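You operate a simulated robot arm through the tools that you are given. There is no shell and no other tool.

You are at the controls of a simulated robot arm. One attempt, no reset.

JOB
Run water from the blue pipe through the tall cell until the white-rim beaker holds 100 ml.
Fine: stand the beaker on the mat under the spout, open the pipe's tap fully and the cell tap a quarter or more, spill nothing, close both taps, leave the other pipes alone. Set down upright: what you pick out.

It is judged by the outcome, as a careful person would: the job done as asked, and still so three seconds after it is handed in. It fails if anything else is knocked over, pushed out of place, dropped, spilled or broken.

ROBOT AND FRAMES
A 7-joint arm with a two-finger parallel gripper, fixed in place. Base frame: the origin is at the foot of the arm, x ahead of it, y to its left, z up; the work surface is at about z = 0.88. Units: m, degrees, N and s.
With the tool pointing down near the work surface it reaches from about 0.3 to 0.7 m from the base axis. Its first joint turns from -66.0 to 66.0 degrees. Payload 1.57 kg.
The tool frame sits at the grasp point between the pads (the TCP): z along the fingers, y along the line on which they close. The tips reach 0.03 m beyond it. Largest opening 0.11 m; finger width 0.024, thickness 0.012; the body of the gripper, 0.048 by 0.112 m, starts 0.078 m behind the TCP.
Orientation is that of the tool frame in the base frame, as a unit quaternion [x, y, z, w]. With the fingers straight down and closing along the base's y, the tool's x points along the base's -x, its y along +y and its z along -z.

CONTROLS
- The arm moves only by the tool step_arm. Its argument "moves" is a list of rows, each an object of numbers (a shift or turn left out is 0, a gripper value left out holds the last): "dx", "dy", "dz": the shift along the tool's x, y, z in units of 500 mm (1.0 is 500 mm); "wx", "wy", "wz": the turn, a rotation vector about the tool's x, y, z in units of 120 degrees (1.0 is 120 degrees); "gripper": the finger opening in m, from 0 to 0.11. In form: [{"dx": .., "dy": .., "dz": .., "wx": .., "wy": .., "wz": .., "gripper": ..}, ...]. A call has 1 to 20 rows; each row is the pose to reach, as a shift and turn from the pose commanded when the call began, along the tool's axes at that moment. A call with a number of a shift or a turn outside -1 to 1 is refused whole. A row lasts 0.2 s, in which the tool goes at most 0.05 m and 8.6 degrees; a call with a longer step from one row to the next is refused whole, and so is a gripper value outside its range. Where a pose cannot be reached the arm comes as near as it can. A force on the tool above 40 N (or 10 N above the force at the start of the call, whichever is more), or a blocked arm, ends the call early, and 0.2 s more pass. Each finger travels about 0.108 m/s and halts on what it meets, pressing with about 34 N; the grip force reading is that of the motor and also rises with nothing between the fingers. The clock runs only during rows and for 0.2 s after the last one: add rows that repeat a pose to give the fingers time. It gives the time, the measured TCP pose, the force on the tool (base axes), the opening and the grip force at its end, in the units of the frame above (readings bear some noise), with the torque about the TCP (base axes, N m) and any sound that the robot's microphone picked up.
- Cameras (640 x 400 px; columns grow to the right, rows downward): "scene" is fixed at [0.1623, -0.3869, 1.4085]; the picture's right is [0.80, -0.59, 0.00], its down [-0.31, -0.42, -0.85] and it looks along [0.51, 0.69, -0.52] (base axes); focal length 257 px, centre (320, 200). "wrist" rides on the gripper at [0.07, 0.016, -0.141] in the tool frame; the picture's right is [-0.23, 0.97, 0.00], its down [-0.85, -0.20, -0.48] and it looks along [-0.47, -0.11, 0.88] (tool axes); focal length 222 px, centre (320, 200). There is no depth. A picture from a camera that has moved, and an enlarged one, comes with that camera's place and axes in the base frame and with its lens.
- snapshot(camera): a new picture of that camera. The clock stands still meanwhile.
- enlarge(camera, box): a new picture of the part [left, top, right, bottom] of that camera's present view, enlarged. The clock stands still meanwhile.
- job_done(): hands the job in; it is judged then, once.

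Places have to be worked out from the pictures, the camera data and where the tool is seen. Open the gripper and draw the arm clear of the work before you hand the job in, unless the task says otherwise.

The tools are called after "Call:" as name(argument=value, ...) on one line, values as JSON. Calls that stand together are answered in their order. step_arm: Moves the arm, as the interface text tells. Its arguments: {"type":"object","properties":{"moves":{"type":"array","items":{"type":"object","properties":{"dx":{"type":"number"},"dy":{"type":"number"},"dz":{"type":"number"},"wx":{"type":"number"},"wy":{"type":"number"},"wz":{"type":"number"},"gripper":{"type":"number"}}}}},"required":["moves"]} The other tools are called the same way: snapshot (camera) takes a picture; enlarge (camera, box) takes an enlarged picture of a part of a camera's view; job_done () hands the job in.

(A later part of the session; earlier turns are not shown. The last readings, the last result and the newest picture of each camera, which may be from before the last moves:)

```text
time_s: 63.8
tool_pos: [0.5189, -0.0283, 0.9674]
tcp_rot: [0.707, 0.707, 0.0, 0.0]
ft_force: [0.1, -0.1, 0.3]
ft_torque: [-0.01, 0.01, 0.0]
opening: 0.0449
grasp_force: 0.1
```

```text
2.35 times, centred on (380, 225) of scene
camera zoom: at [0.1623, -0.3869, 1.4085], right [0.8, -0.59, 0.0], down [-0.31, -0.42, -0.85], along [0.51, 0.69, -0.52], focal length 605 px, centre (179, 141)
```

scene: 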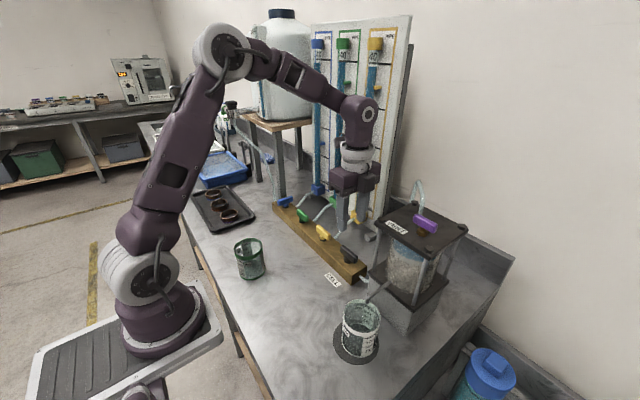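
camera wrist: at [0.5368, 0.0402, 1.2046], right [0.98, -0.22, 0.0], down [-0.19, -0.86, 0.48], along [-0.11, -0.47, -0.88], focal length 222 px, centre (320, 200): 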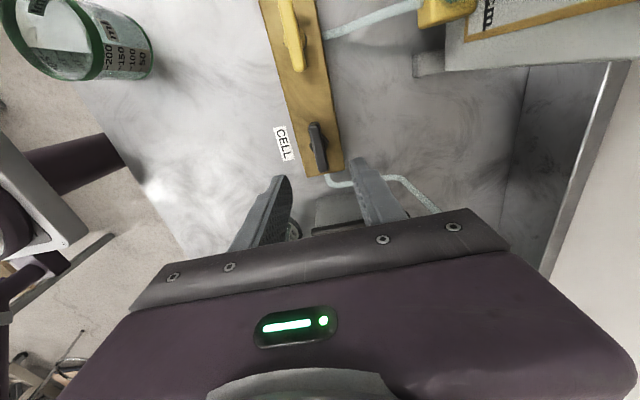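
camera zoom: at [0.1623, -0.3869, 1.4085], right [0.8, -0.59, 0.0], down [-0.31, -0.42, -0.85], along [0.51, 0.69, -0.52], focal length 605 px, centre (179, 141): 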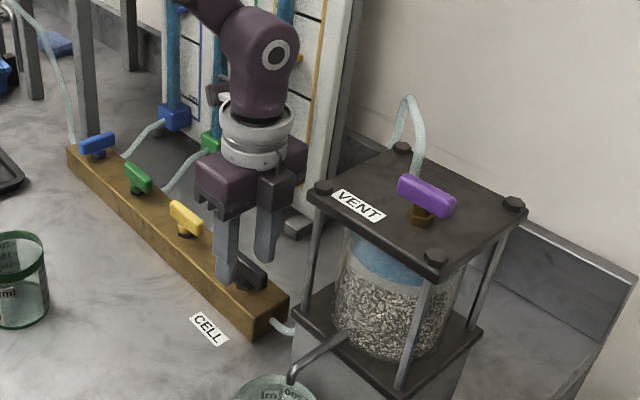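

Call:
step_arm(moves=[{"dx": -0.003, "dy": 0.0014, "gripper": 0.03}, {"dx": -0.003, "dy": 0.0014, "gripper": 0.016}, {"dx": -0.003, "dy": 0.0014, "gripper": 0.008}, {"dx": -0.003, "dy": 0.0014, "gripper": 0.008}, {"dx": -0.003, "dy": 0.0014, "gripper": 0.008}])

Call:
enlarge(camera="scene", box=[320, 270, 410, 370])

Call:
enlarge(camera="scene", box=[280, 20, 400, 220])

```text
time_s: 65.0
tool_pos: [0.5201, -0.0299, 0.9678]
tcp_rot: [0.707, 0.707, 0.001, 0.0]
ft_force: [-3.7, -1.4, -0.6]
ft_torque: [0.23, 0.07, 0.0]
opening: 0.013
grasp_force: 29.9
```

```text
4.00 times, centred on (365, 320) of scene
camera zoom: at [0.1622, -0.3869, 1.4085], right [0.8, -0.59, 0.0], down [-0.31, -0.42, -0.85], along [0.51, 0.69, -0.52], focal length 1029 px, centre (140, -280)
```

zoom: 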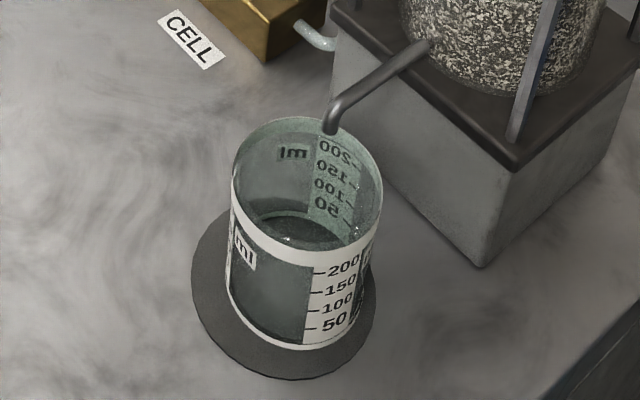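

```text
2.00 times, centred on (340, 120) of scene
camera zoom: at [0.1622, -0.3869, 1.4085], right [0.8, -0.59, 0.0], down [-0.31, -0.42, -0.85], along [0.51, 0.69, -0.52], focal length 514 px, centre (280, 360)
```

zoom: 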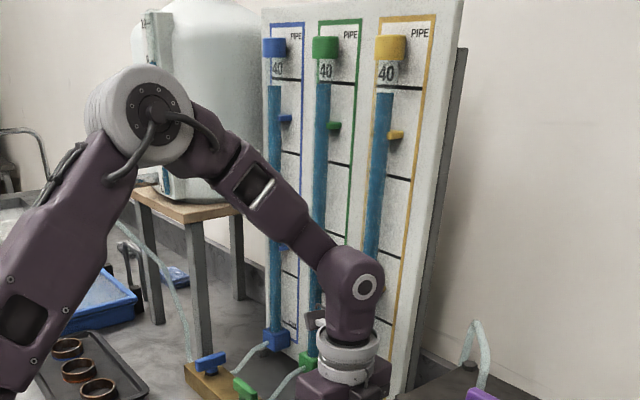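

Gripped (13 mm). The beaker is still empty and visible to the scene camera. I turn the black tap counter-clockwise 8° to check the direction.

Call:
step_arm(moves=[{"wz": -0.0333}, {"wz": -0.0667}, {"wz": -0.0667}])

Call:
enlarge(camera="scene", box=[320, 270, 410, 370])

```text
time_s: 65.8
tool_pos: [0.5196, -0.0301, 0.9683]
tcp_rot: [0.656, 0.755, 0.0, 0.0]
ft_force: [-3.5, 1.0, 7.0]
ft_torque: [0.06, 0.19, 0.0]
opening: 0.0126
grasp_force: 29.7
```

```text
4.00 times, centred on (365, 320) of scene
camera zoom: at [0.1621, -0.3869, 1.4085], right [0.8, -0.59, 0.0], down [-0.31, -0.42, -0.85], along [0.51, 0.69, -0.52], focal length 1029 px, centre (140, -280)
```

zoom: 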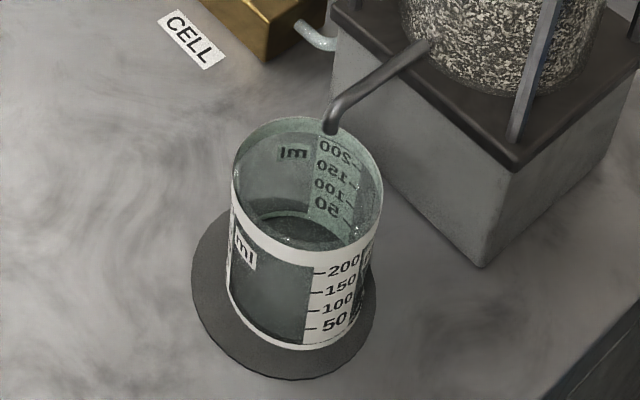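

The handle turns freely this way. I continue to about 34° and watch the flow.

Call:
step_arm(moves=[{"wz": -0.0542}, {"wz": -0.1083}, {"wz": -0.1625}, {"wz": -0.2167}, {"wz": -0.2167}])

Call:
enlarge(camera="scene", box=[320, 270, 410, 370])

Call:
enlarge(camera="scene", box=[280, 20, 400, 120])

```text
time_s: 67.0
tool_pos: [0.5198, -0.0297, 0.9664]
tcp_rot: [0.469, 0.883, 0.0, 0.0]
ft_force: [-11.7, -1.3, 20.8]
ft_torque: [-0.02, 0.2, 0.01]
opening: 0.0129
grasp_force: 29.8
```

```text
4.00 times, centred on (365, 320) of scene
camera zoom: at [0.1616, -0.3869, 1.4085], right [0.8, -0.59, 0.0], down [-0.31, -0.42, -0.85], along [0.51, 0.69, -0.52], focal length 1029 px, centre (140, -280)
```

zoom: 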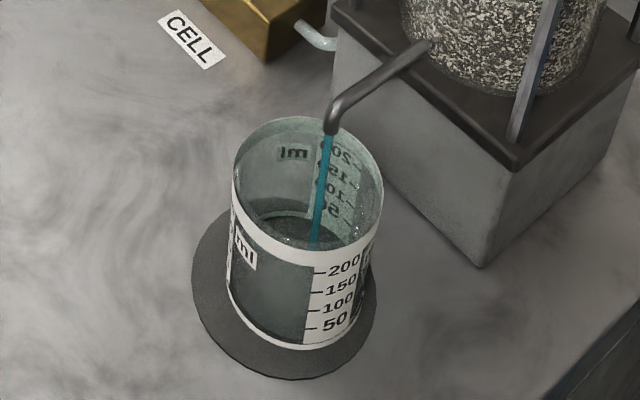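

```text
4.00 times, centred on (340, 70) of scene
camera zoom: at [0.1616, -0.3869, 1.4085], right [0.8, -0.59, 0.0], down [-0.31, -0.42, -0.85], along [0.51, 0.69, -0.52], focal length 1029 px, centre (240, 720)
```

zoom: 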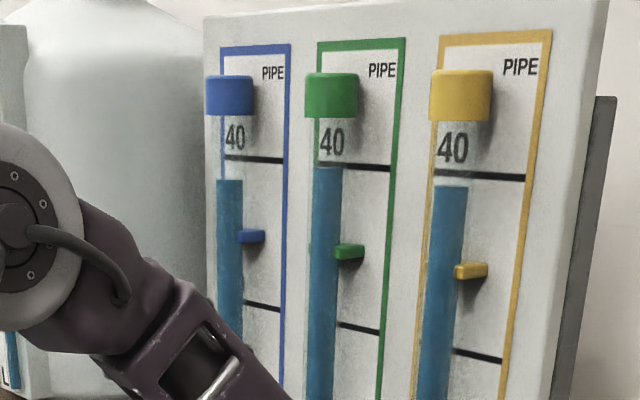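

Water is falling cleanly inside the beaker and the blue level has started to drop. I relieve the side force and open a bit further, to about 50°.

Call:
step_arm(moves=[{"dx": 0.0009, "dy": -0.0013, "dz": -0.0016, "wz": -0.0417}, {"dx": 0.0009, "dy": -0.0013, "dz": -0.0016, "wz": -0.0833}, {"dx": 0.0009, "dy": -0.0013, "dz": -0.0016, "wz": -0.125}, {"dx": 0.0009, "dy": -0.0013, "dz": -0.0016, "wz": -0.125}])

Call:
enlarge(camera="scene", box=[320, 270, 410, 370])

Call:
enlarge(camera="scene", box=[280, 20, 400, 120])

```text
time_s: 68.0
tool_pos: [0.5189, -0.0295, 0.9674]
tcp_rot: [0.351, 0.937, 0.0, 0.001]
ft_force: [2.2, -7.1, -20.4]
ft_torque: [-0.16, -0.13, -0.01]
opening: 0.013
grasp_force: 29.4
```

```text
4.00 times, centred on (365, 320) of scene
camera zoom: at [0.1627, -0.3871, 1.4084], right [0.8, -0.59, 0.0], down [-0.31, -0.42, -0.85], along [0.51, 0.69, -0.52], focal length 1029 px, centre (140, -280)
```

zoom: 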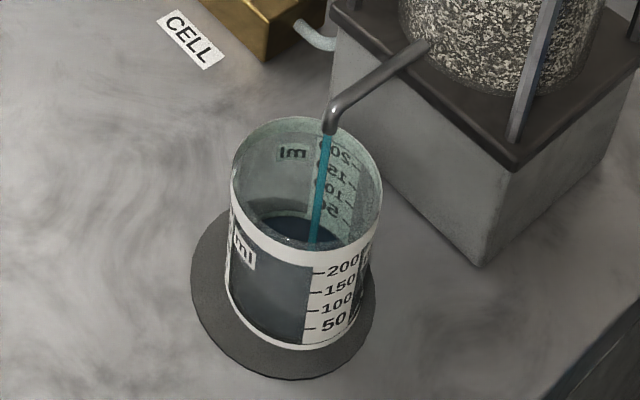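

```text
4.00 times, centred on (340, 70) of scene
camera zoom: at [0.1627, -0.3871, 1.4084], right [0.8, -0.59, 0.0], down [-0.31, -0.42, -0.85], along [0.51, 0.69, -0.52], focal length 1029 px, centre (240, 720)
```

zoom: 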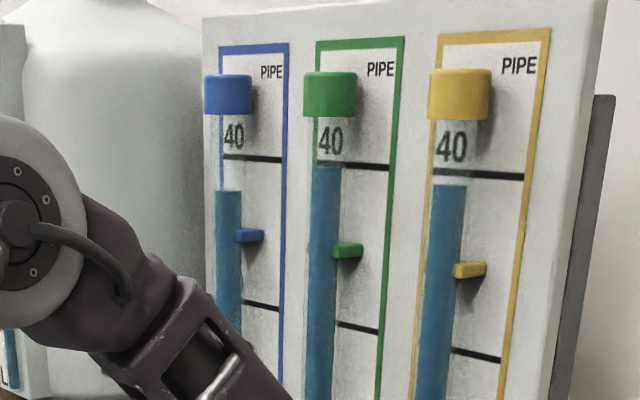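

Flow is about 0.8 cm/s of pipe level. I hold the tap here for 3 s (with a small z correction) and watch the fill.

Call:
step_arm(moves=[{"dz": 0.0008}, {"dz": 0.0008}, {"dz": 0.0008}, {"dz": 0.0008}, {"dz": 0.0008}, {"dz": 0.0008}, {"dz": 0.0008}, {"dz": 0.0008}, {"dz": 0.0008}, {"dz": 0.0008}, {"dz": 0.0008}, {"dz": 0.0008}, {"dz": 0.0008}, {"dz": 0.0008}])

Call:
enlarge(camera="scene", box=[335, 290, 395, 365])

Call:
enlarge(camera="scene", box=[280, 20, 400, 120])

Call:
enlarge(camera="wrist", box=[220, 80, 420, 250])

```text
time_s: 71.0
tool_pos: [0.5192, -0.0299, 0.9697]
tcp_rot: [0.35, 0.937, 0.0, 0.0]
ft_force: [3.1, -10.2, -6.7]
ft_torque: [-0.2, -0.05, 0.03]
opening: 0.0128
grasp_force: 30.1
```

```text
5.33 times, centred on (365, 328) of scene
camera zoom: at [0.1625, -0.3872, 1.4084], right [0.8, -0.59, 0.0], down [-0.31, -0.42, -0.85], along [0.51, 0.69, -0.52], focal length 1372 px, centre (80, -480)
```

zoom: 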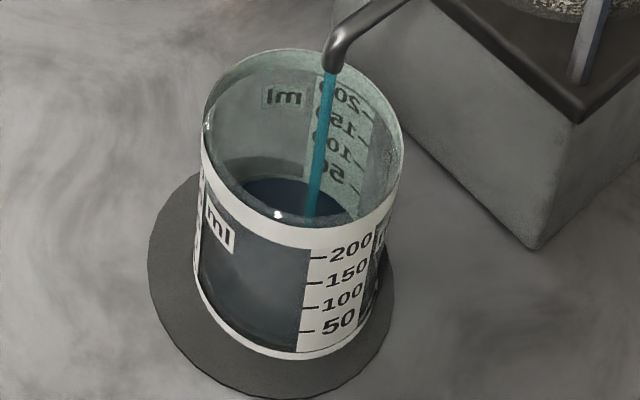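

```text
4.00 times, centred on (340, 70) of scene
camera zoom: at [0.1625, -0.3872, 1.4084], right [0.8, -0.59, 0.0], down [-0.31, -0.42, -0.85], along [0.51, 0.69, -0.52], focal length 1029 px, centre (240, 720)
```

zoom: 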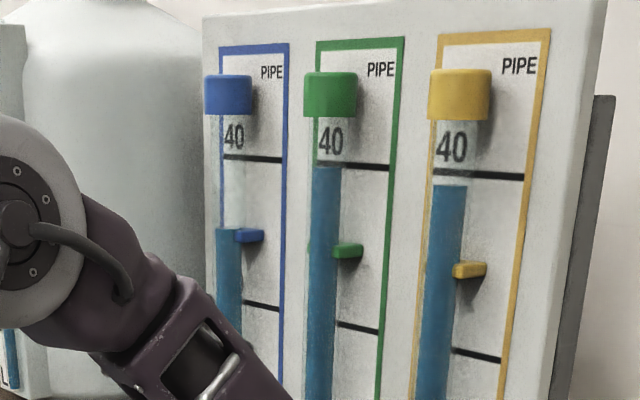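

```text
2.35 times, centred on (320, 165) of wrist
camera zoom: at [0.4772, 0.0284, 1.1095], right [0.81, 0.59, 0.0], down [0.51, -0.71, 0.48], along [0.28, -0.39, -0.88], focal length 523 px, centre (320, 282)
```

zoom: 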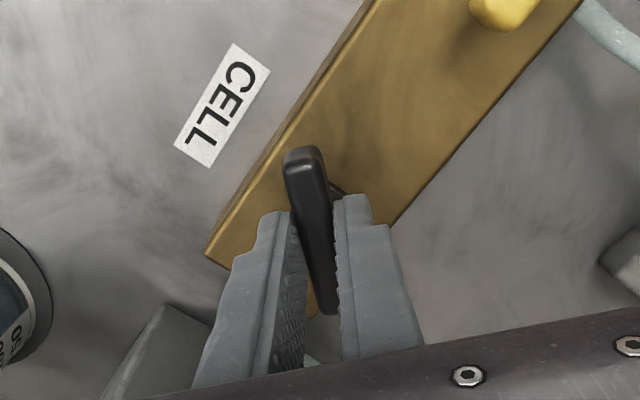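

Level falls steadily at about 0.87 cm/s. I zoom in more on the beaker to read the water line.

Call:
enlarge(camera="scene", box=[342, 298, 382, 323])

Call:
enlarge(camera="scene", box=[345, 330, 385, 360])

Call:
snapshot(camera="wrist")

```text
16.00 times, centred on (362, 310) of scene
camera zoom: at [0.1625, -0.3872, 1.4084], right [0.8, -0.59, 0.0], down [-0.31, -0.42, -0.85], along [0.51, 0.69, -0.52], focal length 4115 px, centre (-352, -1568)
```

zoom: 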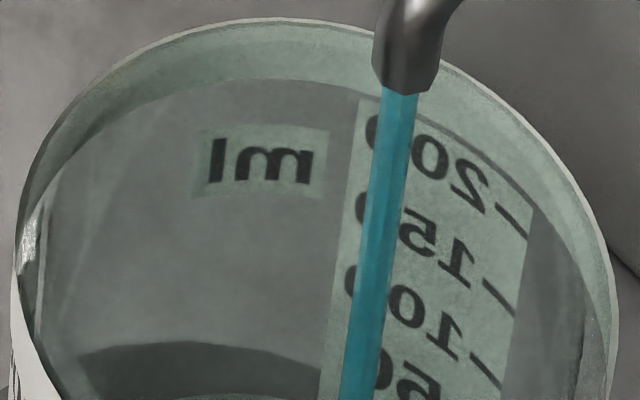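

```text
13.33 times, centred on (365, 345) of scene
camera zoom: at [0.1625, -0.3872, 1.4084], right [0.8, -0.59, 0.0], down [-0.31, -0.42, -0.85], along [0.51, 0.69, -0.52], focal length 3429 px, centre (-280, -1733)
```

zoom: 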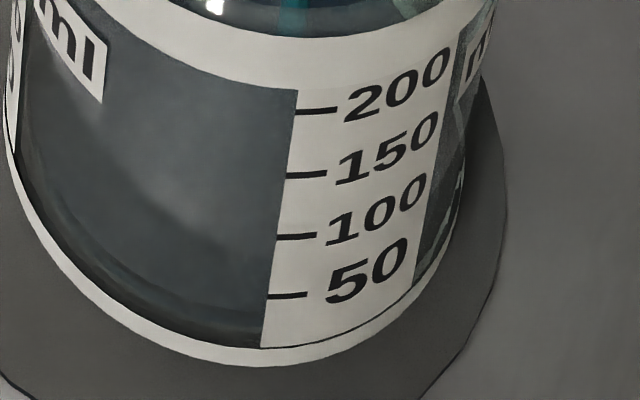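

```text
taken
camera wrist: at [0.4772, 0.0284, 1.1095], right [0.81, 0.59, 0.0], down [0.51, -0.71, 0.48], along [0.28, -0.39, -0.88], focal length 222 px, centre (320, 200)
```

wrist: 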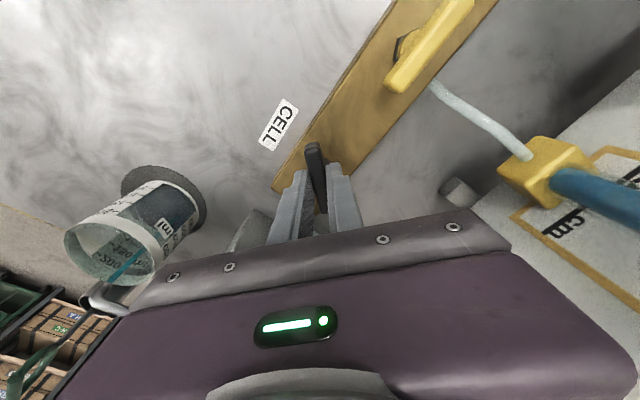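

The wrist camera also sees the beaker from the side; I enlarge that to read the level.

Call:
enlarge(camera="wrist", box=[50, 150, 220, 300])

```text
2.67 times, centred on (135, 225) of wrist
camera zoom: at [0.4772, 0.0284, 1.1095], right [0.81, 0.59, 0.0], down [0.51, -0.71, 0.48], along [0.28, -0.39, -0.88], focal length 592 px, centre (813, 133)
```

zoom: 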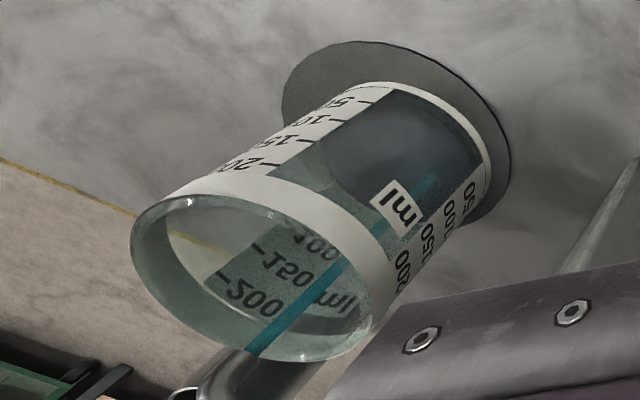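

I zoom in on the back-wall scale seen through the mouth, where the water's far edge can be compared with the ticks.

Call:
enlarge(camera="scene", box=[345, 310, 385, 335])

```text
16.00 times, centred on (365, 322) of scene
camera zoom: at [0.1625, -0.3872, 1.4084], right [0.8, -0.59, 0.0], down [-0.31, -0.42, -0.85], along [0.51, 0.69, -0.52], focal length 4115 px, centre (-400, -1760)
```

zoom: 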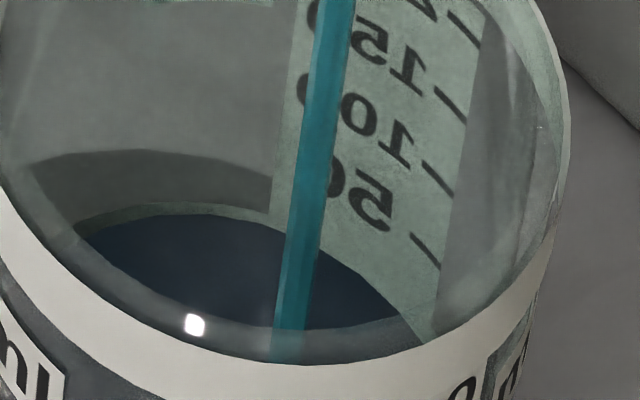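

Now I can read it: the surface is still near the bottom (about 10 ml), and the back-wall ticks make a clear gauge. I hold for another 4 s.

Call:
step_arm(moves=[{"dz": 0.0002}, {"dz": 0.0002}, {"dz": 0.0002}, {"dz": 0.0002}, {"dz": 0.0002}, {"dz": 0.0002}, {"dz": 0.0002}, {"dz": 0.0002}, {"dz": 0.0002}, {"dz": 0.0002}, {"dz": 0.0002}, {"dz": 0.0002}, {"dz": 0.0002}, {"dz": 0.0002}, {"dz": 0.0002}, {"dz": 0.0002}, {"dz": 0.0002}, {"dz": 0.0002}, {"dz": 0.0002}])

Call:
enlarge(camera="scene", box=[345, 310, 385, 335])

Call:
enlarge(camera="scene", box=[280, 20, 400, 220])

Call:
enlarge(camera="wrist", box=[50, 150, 220, 300])

```text
time_s: 75.0
tool_pos: [0.5201, -0.03, 0.9678]
tcp_rot: [0.351, 0.936, 0.0, 0.0]
ft_force: [8.5, 0.7, 3.2]
ft_torque: [0.11, -0.04, -0.02]
opening: 0.0129
grasp_force: 29.7
```

```text
16.00 times, centred on (365, 322) of scene
camera zoom: at [0.1624, -0.3868, 1.4085], right [0.8, -0.59, 0.0], down [-0.31, -0.42, -0.85], along [0.51, 0.69, -0.52], focal length 4115 px, centre (-400, -1760)
```

zoom: 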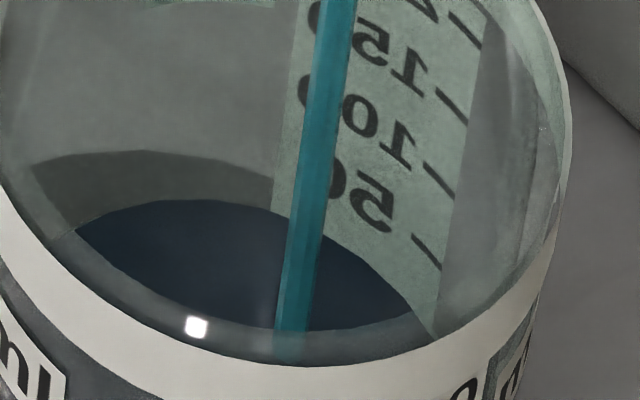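

```text
2.00 times, centred on (340, 120) of scene
camera zoom: at [0.1624, -0.3868, 1.4085], right [0.8, -0.59, 0.0], down [-0.31, -0.42, -0.85], along [0.51, 0.69, -0.52], focal length 514 px, centre (280, 360)
```

zoom: 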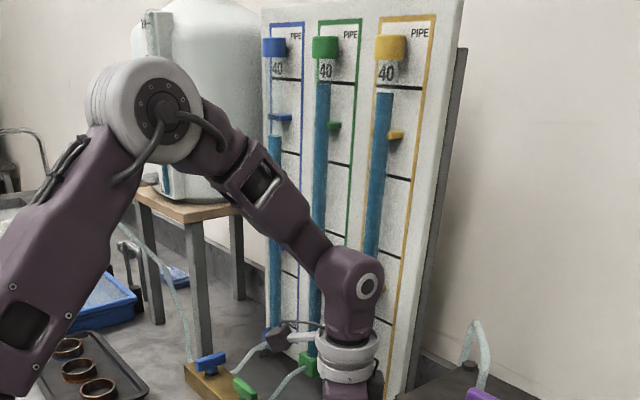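

```text
2.67 times, centred on (135, 225) of wrist
camera zoom: at [0.4771, 0.0284, 1.1095], right [0.81, 0.59, 0.0], down [0.51, -0.71, 0.48], along [0.28, -0.39, -0.88], focal length 592 px, centre (813, 133)
```

zoom: 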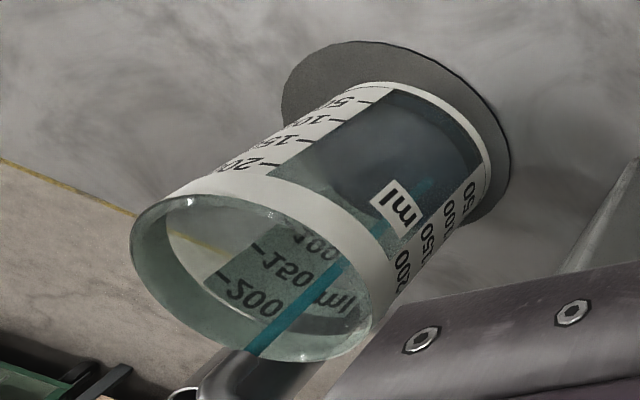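

Level rises about 2.7 ml/s and is now around 20 ml. I open the cell tap further (to about 75°) to speed things up, then check.

Call:
step_arm(moves=[{"wz": -0.0417}, {"wz": -0.0833}, {"wz": -0.125}, {"wz": -0.1667}, {"wz": -0.2083}, {"wz": -0.2083}])

Call:
enlarge(camera="scene", box=[345, 310, 385, 335])

```text
time_s: 76.4
tool_pos: [0.5204, -0.0305, 0.9686]
tcp_rot: [0.138, 0.99, 0.0, 0.001]
ft_force: [2.8, -0.1, 21.3]
ft_torque: [-0.01, -0.07, 0.0]
opening: 0.0126
grasp_force: 30.0
```

```text
16.00 times, centred on (365, 322) of scene
camera zoom: at [0.162, -0.3869, 1.4085], right [0.8, -0.59, 0.0], down [-0.31, -0.42, -0.85], along [0.51, 0.69, -0.52], focal length 4115 px, centre (-400, -1760)
```

zoom: 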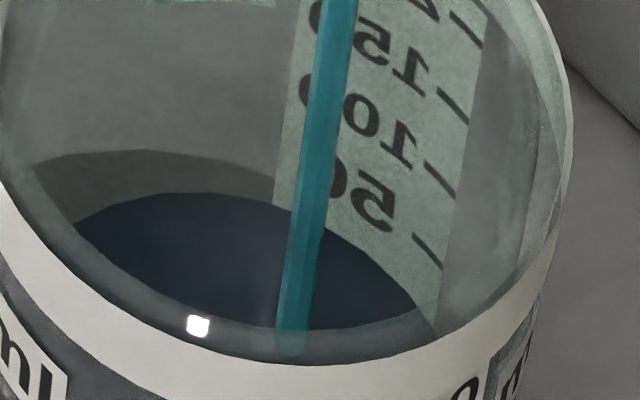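

Call:
step_arm(moves=[{"dz": -0.0008}, {"dz": -0.0008}, {"dz": -0.0008}, {"dz": -0.0008}, {"dz": -0.0008}, {"dz": -0.0008}, {"dz": -0.0008}, {"dz": -0.0008}, {"dz": -0.0008}, {"dz": -0.0008}, {"dz": -0.0008}, {"dz": -0.0008}, {"dz": -0.0008}, {"dz": -0.0008}, {"dz": -0.0008}, {"dz": -0.0008}, {"dz": -0.0008}, {"dz": -0.0008}])

Call:
enlarge(camera="scene", box=[345, 310, 385, 335])

Call:
enlarge(camera="scene", box=[280, 20, 400, 220])

```text
time_s: 80.2
tool_pos: [0.5191, -0.0295, 0.9688]
tcp_rot: [0.14, 0.99, 0.0, -0.001]
ft_force: [0.9, -11.6, -11.4]
ft_torque: [-0.25, -0.02, 0.0]
opening: 0.0125
grasp_force: 29.6
```

```text
16.00 times, centred on (365, 322) of scene
camera zoom: at [0.1625, -0.3872, 1.4083], right [0.8, -0.59, 0.0], down [-0.31, -0.42, -0.85], along [0.51, 0.69, -0.52], focal length 4115 px, centre (-400, -1760)
```

zoom: 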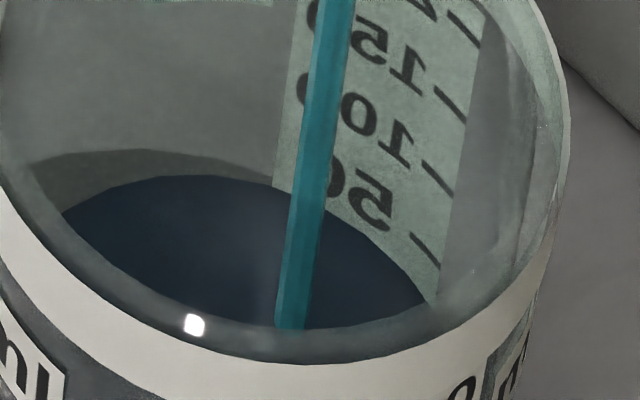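

```text
2.00 times, centred on (340, 120) of scene
camera zoom: at [0.1625, -0.3872, 1.4083], right [0.8, -0.59, 0.0], down [-0.31, -0.42, -0.85], along [0.51, 0.69, -0.52], focal length 514 px, centre (280, 360)
```

zoom: 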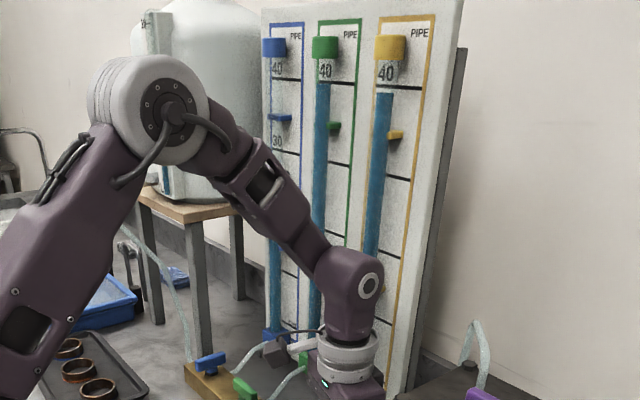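

The level is around 30 ml allowing for wall parallax. I hold another 4 s.

Call:
step_arm(moves=[{"dz": 0.0004}, {"dz": 0.0004}, {"dz": 0.0004}, {"dz": 0.0004}, {"dz": 0.0004}, {"dz": 0.0004}, {"dz": 0.0004}, {"dz": 0.0004}, {"dz": 0.0004}, {"dz": 0.0004}, {"dz": 0.0004}, {"dz": 0.0004}, {"dz": 0.0004}, {"dz": 0.0004}, {"dz": 0.0004}, {"dz": 0.0004}, {"dz": 0.0004}, {"dz": 0.0004}, {"dz": 0.0004}, {"dz": 0.0004}])

Call:
enlarge(camera="scene", box=[345, 310, 385, 335])

Call:
snapshot(camera="wrist")

Call:
snapshot(camera="scene")

```text
time_s: 84.4
tool_pos: [0.519, -0.0294, 0.9682]
tcp_rot: [0.139, 0.99, 0.0, 0.0]
ft_force: [-7.0, -9.9, -15.1]
ft_torque: [-0.17, 0.32, -0.04]
opening: 0.0129
grasp_force: 29.4
```

```text
16.00 times, centred on (365, 322) of scene
camera zoom: at [0.1623, -0.3872, 1.4084], right [0.8, -0.59, 0.0], down [-0.31, -0.42, -0.85], along [0.51, 0.69, -0.52], focal length 4115 px, centre (-400, -1760)
```

zoom: 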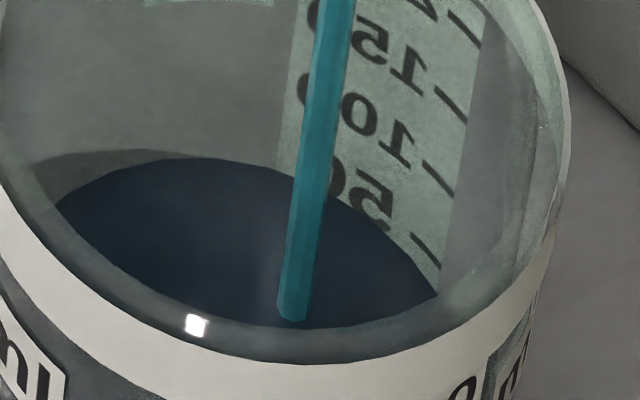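

```text
taken
camera wrist: at [0.4567, 0.0051, 1.1095], right [0.49, 0.87, 0.0], down [0.77, -0.43, 0.48], along [0.42, -0.23, -0.88], focal length 222 px, centre (320, 200)
```

wrist: 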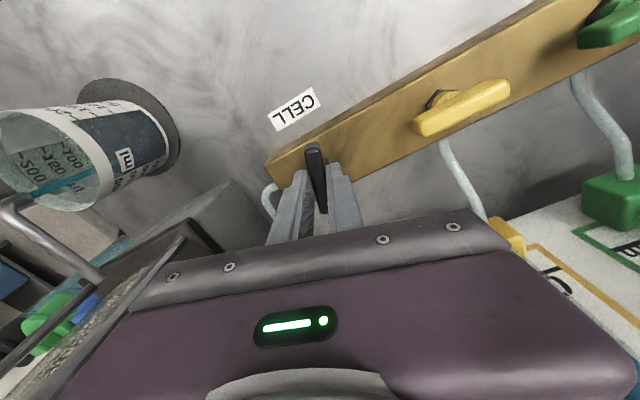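

```text
taken
```

scene: 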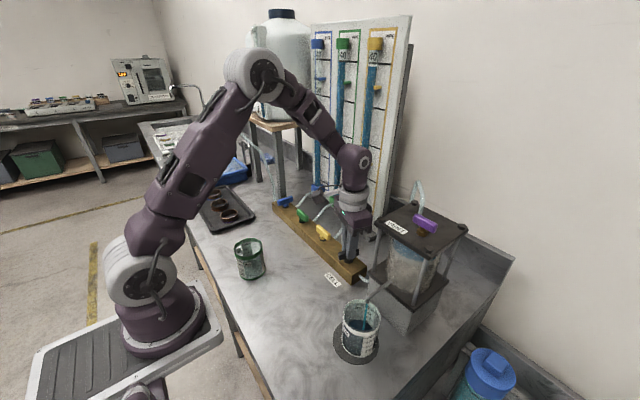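

About 42 ml now, rate near 2.9 ml/s. I hold two more 4 s intervals, checking each.

Call:
step_arm(moves=[{"dz": 0.0006}, {"dz": 0.0006}, {"dz": 0.0006}, {"dz": 0.0006}, {"dz": 0.0006}, {"dz": 0.0006}, {"dz": 0.0006}, {"dz": 0.0006}, {"dz": 0.0006}, {"dz": 0.0006}, {"dz": 0.0006}, {"dz": 0.0006}, {"dz": 0.0006}, {"dz": 0.0006}, {"dz": 0.0006}, {"dz": 0.0006}, {"dz": 0.0006}, {"dz": 0.0006}, {"dz": 0.0006}, {"dz": 0.0006}])

Call:
enlarge(camera="scene", box=[345, 310, 385, 335])

Call:
enlarge(camera="scene", box=[280, 20, 400, 220])

Call:
enlarge(camera="scene", box=[345, 330, 385, 360])

```text
time_s: 88.6
tool_pos: [0.5194, -0.0301, 0.9677]
tcp_rot: [0.139, 0.99, 0.001, 0.0]
ft_force: [-11.1, -7.0, -0.5]
ft_torque: [-0.15, 0.2, 0.01]
opening: 0.013
grasp_force: 29.9
```

```text
16.00 times, centred on (365, 322) of scene
camera zoom: at [0.162, -0.3871, 1.4085], right [0.8, -0.59, 0.0], down [-0.31, -0.42, -0.85], along [0.51, 0.69, -0.52], focal length 4115 px, centre (-400, -1760)
```

zoom: 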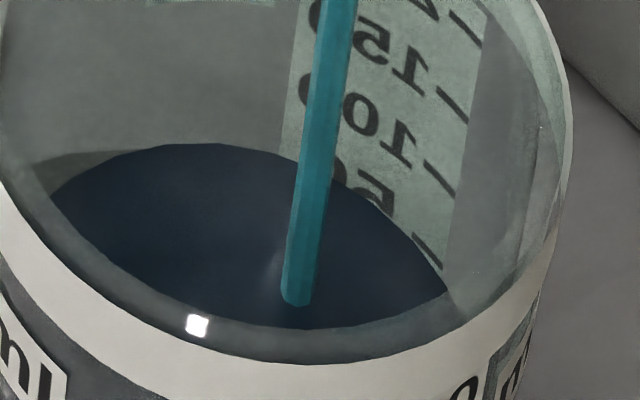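

```text
2.00 times, centred on (340, 120) of scene
camera zoom: at [0.162, -0.3871, 1.4085], right [0.8, -0.59, 0.0], down [-0.31, -0.42, -0.85], along [0.51, 0.69, -0.52], focal length 514 px, centre (280, 360)
```

zoom: 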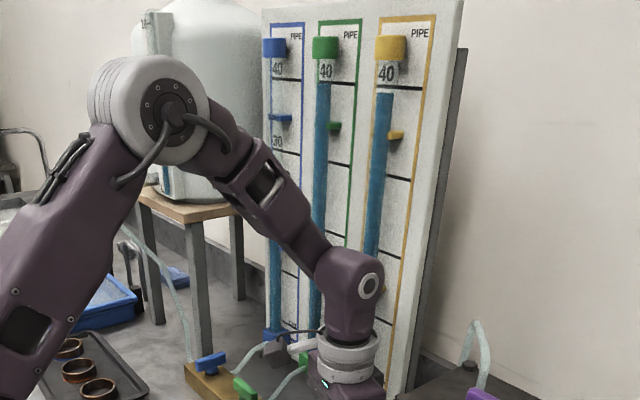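

```text
13.33 times, centred on (365, 345) of scene
camera zoom: at [0.162, -0.3871, 1.4085], right [0.8, -0.59, 0.0], down [-0.31, -0.42, -0.85], along [0.51, 0.69, -0.52], focal length 3429 px, centre (-280, -1733)
```

zoom: 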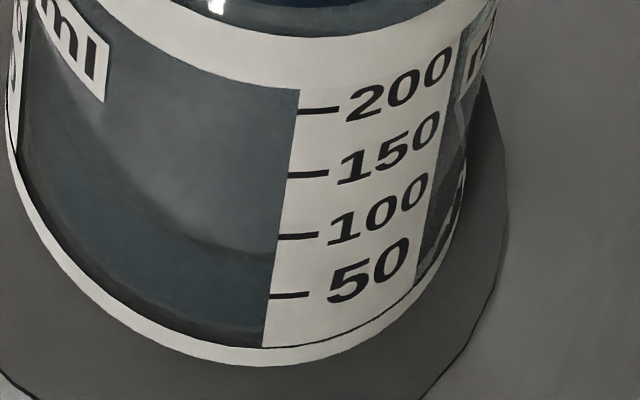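

Combining front and back readings, about 58–62 ml now. I hold another 4 s.

Call:
step_arm(moves=[{"dz": 0.0}, {"dz": 0.0}, {"dz": 0.0}, {"dz": 0.0}, {"dz": 0.0}, {"dz": 0.0}, {"dz": 0.0}, {"dz": 0.0}, {"dz": 0.0}, {"dz": 0.0}, {"dz": 0.0}, {"dz": 0.0}, {"dz": 0.0}, {"dz": 0.0}, {"dz": 0.0}, {"dz": 0.0}, {"dz": 0.0}, {"dz": 0.0}, {"dz": 0.0}, {"dz": 0.0}])

Call:
enlarge(camera="scene", box=[345, 310, 385, 335])

Call:
enlarge(camera="scene", box=[345, 330, 385, 360])

Call:
enlarge(camera="wrist", box=[0, 70, 190, 220])

```text
time_s: 92.8
tool_pos: [0.5188, -0.0298, 0.9684]
tcp_rot: [0.139, 0.99, 0.001, 0.0]
ft_force: [-9.9, -6.8, 2.4]
ft_torque: [-0.11, 0.18, -0.01]
opening: 0.0129
grasp_force: 29.3
```

```text
16.00 times, centred on (365, 322) of scene
camera zoom: at [0.162, -0.3871, 1.4085], right [0.8, -0.59, 0.0], down [-0.31, -0.42, -0.85], along [0.51, 0.69, -0.52], focal length 4115 px, centre (-400, -1760)
```

zoom: 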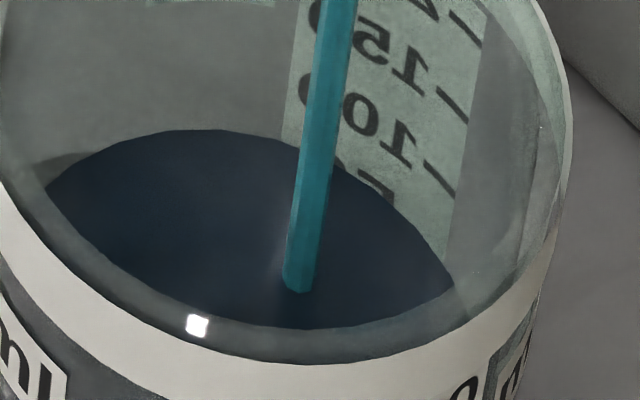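

```text
13.33 times, centred on (365, 345) of scene
camera zoom: at [0.162, -0.3871, 1.4085], right [0.8, -0.59, 0.0], down [-0.31, -0.42, -0.85], along [0.51, 0.69, -0.52], focal length 3429 px, centre (-280, -1733)
```

zoom: 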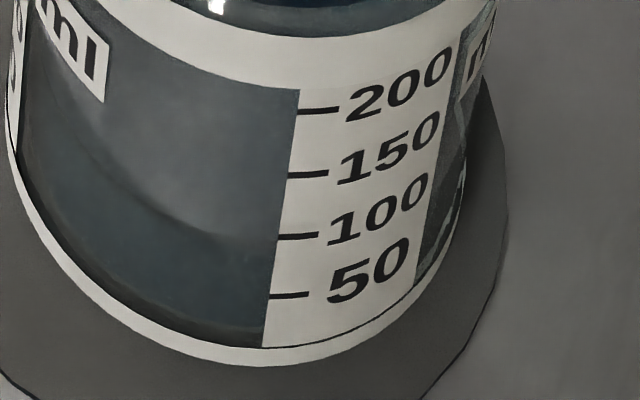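

```text
2.67 times, centred on (95, 145) of wrist
camera zoom: at [0.4566, 0.0051, 1.1095], right [0.49, 0.87, 0.0], down [0.77, -0.43, 0.48], along [0.42, -0.23, -0.88], focal length 592 px, centre (920, 347)
```

zoom: 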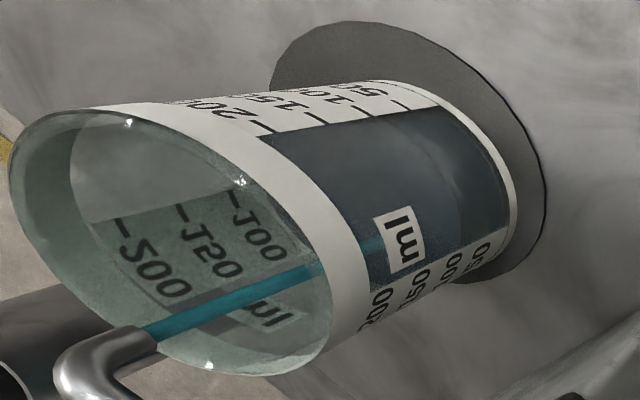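

Estimates now range 62–75 ml, so to read the volume properly I'll close the cell tap soon and look level with the water. I hold 2.4 s more, then turn the tap back clockwise.

Call:
step_arm(moves=[{"dz": 0.0}, {"dz": 0.0}, {"dz": 0.0}, {"dz": 0.0}, {"dz": 0.0}, {"dz": 0.0}, {"dz": 0.0}, {"dz": 0.0}, {"dz": 0.0}, {"dz": 0.0}, {"wz": 0.0667}, {"wz": 0.1333}, {"wz": 0.2}, {"wz": 0.2667}, {"wz": 0.3333}, {"wz": 0.3333}])

```text
time_s: 96.2
tool_pos: [0.5203, -0.03, 0.9673]
tcp_rot: [0.471, 0.882, 0.0, 0.0]
ft_force: [-10.7, -3.9, 14.6]
ft_torque: [0.18, 0.51, 0.01]
opening: 0.0131
grasp_force: 29.9
```

Call:
step_arm(moves=[{"dz": -0.0006, "wz": 0.0667}, {"dz": -0.0006, "wz": 0.1333}, {"dz": -0.0006, "wz": 0.2}, {"dz": -0.0006, "wz": 0.2667}, {"dz": -0.0006, "wz": 0.2917}, {"dz": -0.0006, "wz": 0.2917}])

Call:
enlarge(camera="scene", box=[335, 290, 395, 365])

Call:
enlarge(camera="scene", box=[345, 310, 385, 335])

```text
time_s: 97.6
tool_pos: [0.5192, -0.0301, 0.9674]
tcp_rot: [0.713, 0.701, 0.001, 0.001]
ft_force: [-2.1, -4.2, 8.0]
ft_torque: [-0.89, 0.28, 0.75]
opening: 0.0126
grasp_force: 30.1
```

```text
5.33 times, centred on (365, 328) of scene
camera zoom: at [0.1621, -0.387, 1.4085], right [0.8, -0.59, 0.0], down [-0.31, -0.42, -0.85], along [0.51, 0.69, -0.52], focal length 1372 px, centre (80, -480)
```

zoom: 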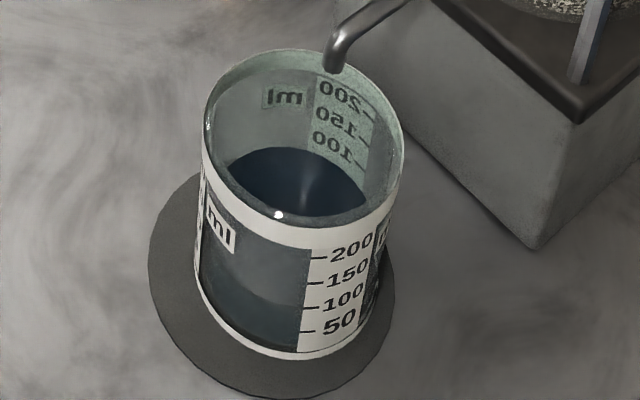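

```text
16.00 times, centred on (365, 322) of scene
camera zoom: at [0.1621, -0.387, 1.4085], right [0.8, -0.59, 0.0], down [-0.31, -0.42, -0.85], along [0.51, 0.69, -0.52], focal length 4115 px, centre (-400, -1760)
```

zoom: 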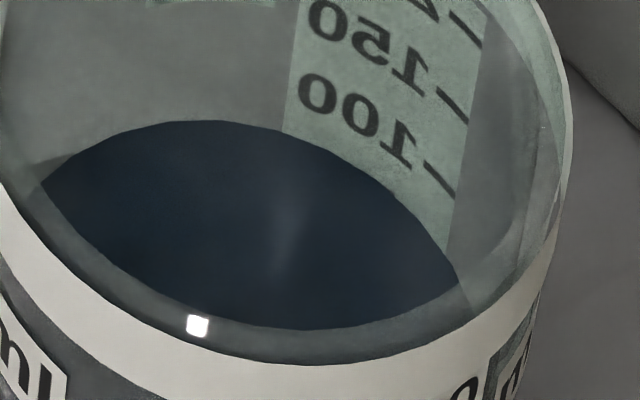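

Flow has stopped (closed stop, 0.75 N·m). I release the handle gently and rise, to go and read the level from the side.

Call:
step_arm(moves=[{"wz": -0.0117}, {"wz": -0.0117, "gripper": 0.03}, {"wz": -0.0117, "gripper": 0.05}, {"wz": -0.0117, "gripper": 0.05}, {"wz": -0.0117, "dz": -0.05}, {"wz": -0.0117, "dz": -0.1}, {"wz": -0.0117, "dz": -0.15}, {"wz": -0.0117, "dz": -0.2}, {"wz": -0.0117, "dz": -0.2}])

Call:
snapshot(camera="scene")

Call:
enlarge(camera="scene", box=[270, 20, 400, 290])

```text
time_s: 99.6
tool_pos: [0.5217, -0.0301, 1.0688]
tcp_rot: [0.705, 0.709, -0.001, 0.001]
ft_force: [-1.2, -0.7, 0.4]
ft_torque: [0.02, -0.01, -0.04]
opening: 0.0499
grasp_force: 0.0
```

```text
taken
```

scene: 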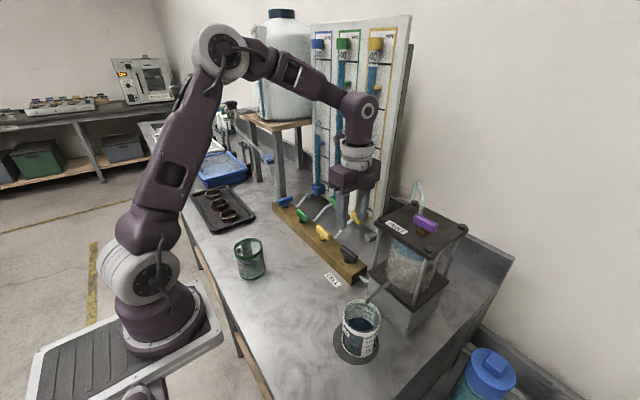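

```text
1.48 times, centred on (335, 155) of scene
camera zoom: at [0.1623, -0.3869, 1.4085], right [0.8, -0.59, 0.0], down [-0.31, -0.42, -0.85], along [0.51, 0.69, -0.52], focal length 381 px, centre (298, 267)
```

zoom: 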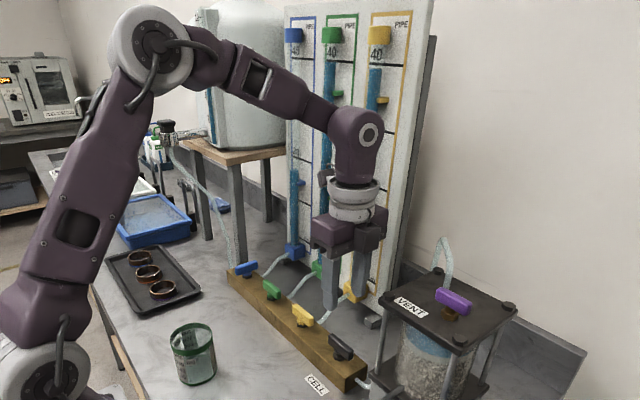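

I check the blue pipe's current level.

Call:
enlarge(camera="scene", box=[295, 30, 345, 200])

Call:
enlarge(camera="scene", box=[300, 90, 350, 140])

```text
2.35 times, centred on (320, 115) of scene
camera zoom: at [0.1623, -0.3869, 1.4085], right [0.8, -0.59, 0.0], down [-0.31, -0.42, -0.85], along [0.51, 0.69, -0.52], focal length 605 px, centre (320, 400)
```

zoom: 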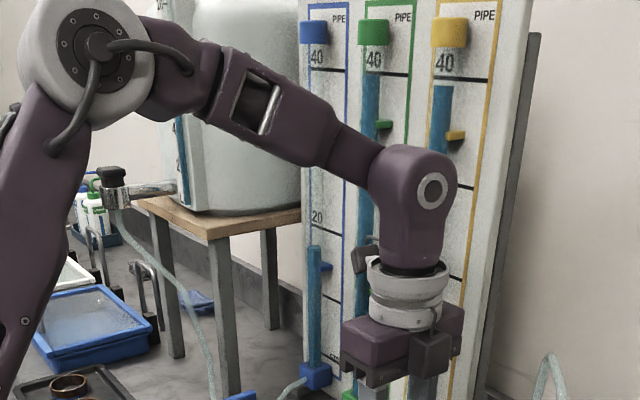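

```text
8.00 times, centred on (325, 115) of scene
camera zoom: at [0.1623, -0.3869, 1.4085], right [0.8, -0.59, 0.0], down [-0.31, -0.42, -0.85], along [0.51, 0.69, -0.52], focal length 2058 px, centre (280, 880)
```

zoom: 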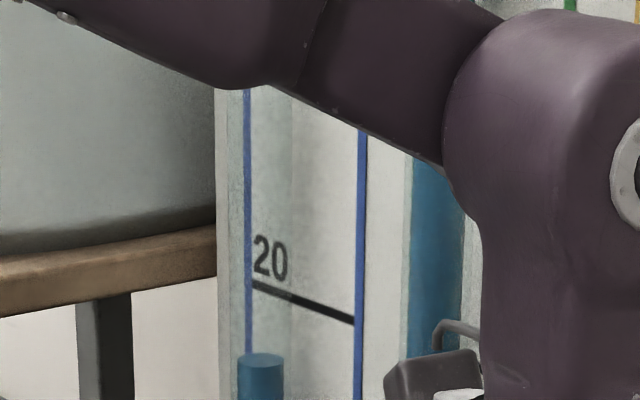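

The blue level is about 17.4 cm (drop of about 22 cm), consistent with roughly 70 ml delivered. Now I move the wrist camera to a low side view of the beaker: shift toward the robot and tilt the tool toward -y.

Call:
step_arm(moves=[{"dx": 0.005, "dy": -0.0685}, {"dx": 0.01, "dy": -0.137}, {"dx": 0.015, "dy": -0.2055}, {"dx": 0.02, "dy": -0.274}, {"dx": 0.02, "dy": -0.274, "wy": -0.0625}, {"dx": 0.02, "dy": -0.274, "wy": -0.125}, {"dx": 0.02, "dy": -0.274, "wy": -0.1875}, {"dx": 0.02, "dy": -0.274, "wy": -0.25}, {"dx": 0.02, "dy": -0.274, "wy": -0.3125}, {"dx": 0.02, "dy": -0.274, "wy": -0.375}, {"dx": 0.02, "dy": -0.274, "wy": -0.375}])

Call:
snapshot(camera="wrist")

Call:
snapshot(camera="scene")

```text
time_s: 102.0
tool_pos: [0.3821, -0.0215, 1.0668]
tcp_rot: [0.65, 0.656, -0.27, 0.272]
ft_force: [0.1, 0.0, 0.7]
ft_torque: [-0.02, 0.02, -0.04]
opening: 0.0501
grasp_force: 0.1
```

```text
taken
camera wrist: at [0.3972, 0.1291, 1.118], right [0.97, -0.15, 0.16], down [-0.2, -0.27, 0.94], along [-0.1, -0.95, -0.29], focal length 222 px, centre (320, 200)
```

wrist: 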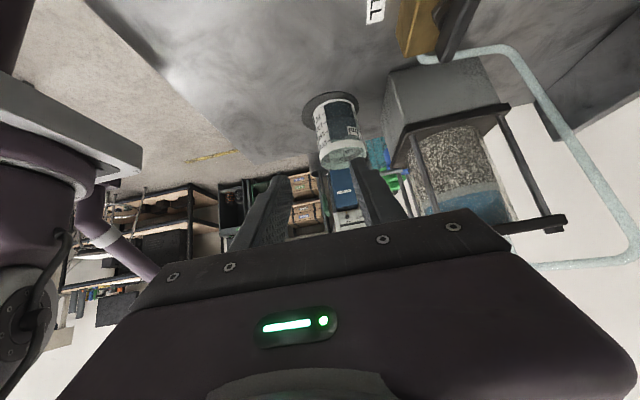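

```text
taken
```

scene: 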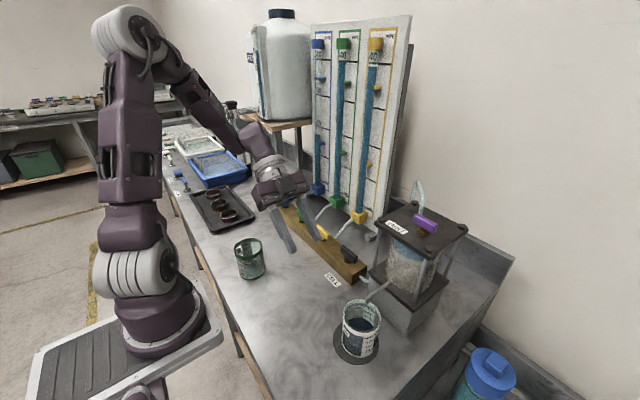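

Good view. I lower the camera by 11 cm for a shallower sight line to the water level.

Call:
step_arm(moves=[{"dx": 0.0311, "dz": 0.0311}, {"dx": 0.0622, "dz": 0.0622}, {"dx": 0.0934, "dz": 0.0934}, {"dx": 0.1245, "dz": 0.1245}, {"dx": 0.1556, "dz": 0.1556}, {"dx": 0.1556, "dz": 0.1556}])

Call:
snapshot(camera="wrist")

Call:
snapshot(camera="scene")

```text
time_s: 103.4
tool_pos: [0.3838, -0.0217, 0.9582]
tcp_rot: [0.651, 0.656, -0.27, 0.271]
ft_force: [0.9, -0.2, -0.1]
ft_torque: [-0.02, 0.03, 0.02]
opening: 0.0501
grasp_force: 0.1
```

```text
taken
camera wrist: at [0.3981, 0.1265, 1.0087], right [0.97, -0.15, 0.16], down [-0.2, -0.27, 0.94], along [-0.1, -0.95, -0.29], focal length 222 px, centre (320, 200)
```

wrist: 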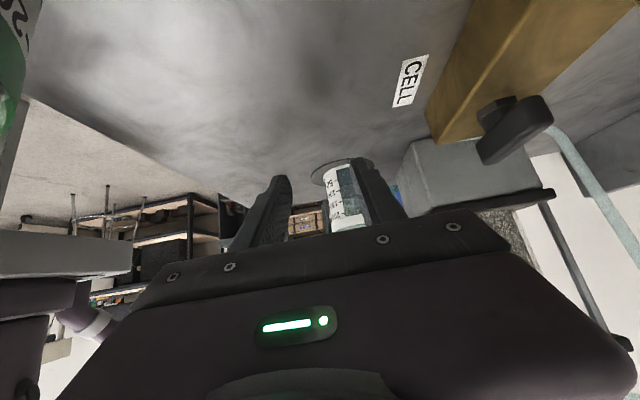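

```text
taken
```

scene: 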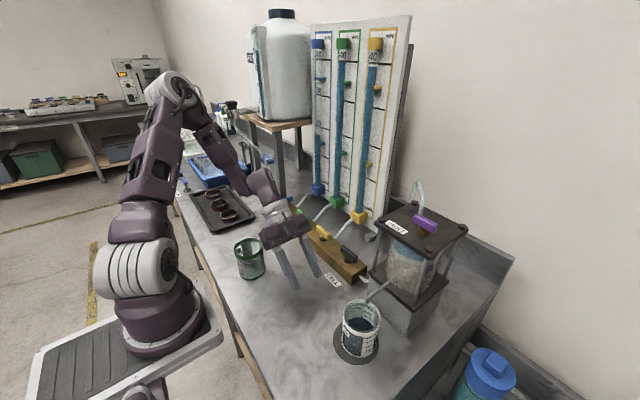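

The finger hides part of the beaker; I open the gripper wider and zoom in.

Call:
step_arm(moves=[{"gripper": 0.08}, {"gripper": 0.1}, {"gripper": 0.1}])

Call:
enlarge(camera="wrist", box=[295, 145, 395, 245])

Call:
enlarge(camera="wrist", box=[310, 150, 370, 230])

```text
time_s: 104.2
tool_pos: [0.3826, -0.0231, 0.9592]
tcp_rot: [0.652, 0.655, -0.27, 0.271]
ft_force: [-0.4, 0.7, -0.7]
ft_torque: [0.04, -0.01, -0.02]
opening: 0.0999
grasp_force: 0.1
```

```text
4.00 times, centred on (345, 195) of wrist
camera zoom: at [0.3981, 0.1265, 1.0089], right [0.97, -0.15, 0.16], down [-0.2, -0.27, 0.94], along [-0.1, -0.95, -0.29], focal length 888 px, centre (220, 220)
```

zoom: 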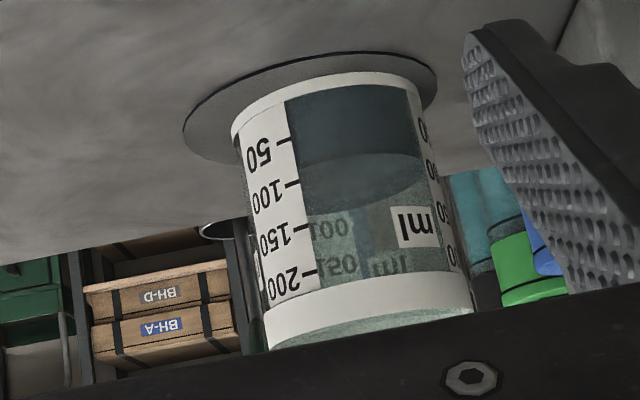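

```text
5.00 times, centred on (340, 190) of wrist
camera zoom: at [0.3981, 0.1265, 1.0089], right [0.97, -0.15, 0.16], down [-0.2, -0.27, 0.94], along [-0.1, -0.95, -0.29], focal length 1111 px, centre (220, 250)
```

zoom: 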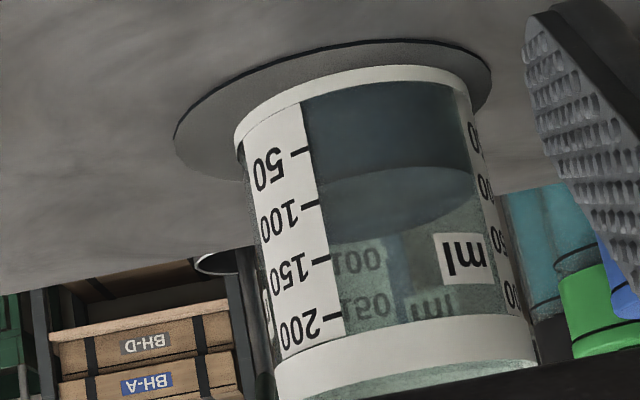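

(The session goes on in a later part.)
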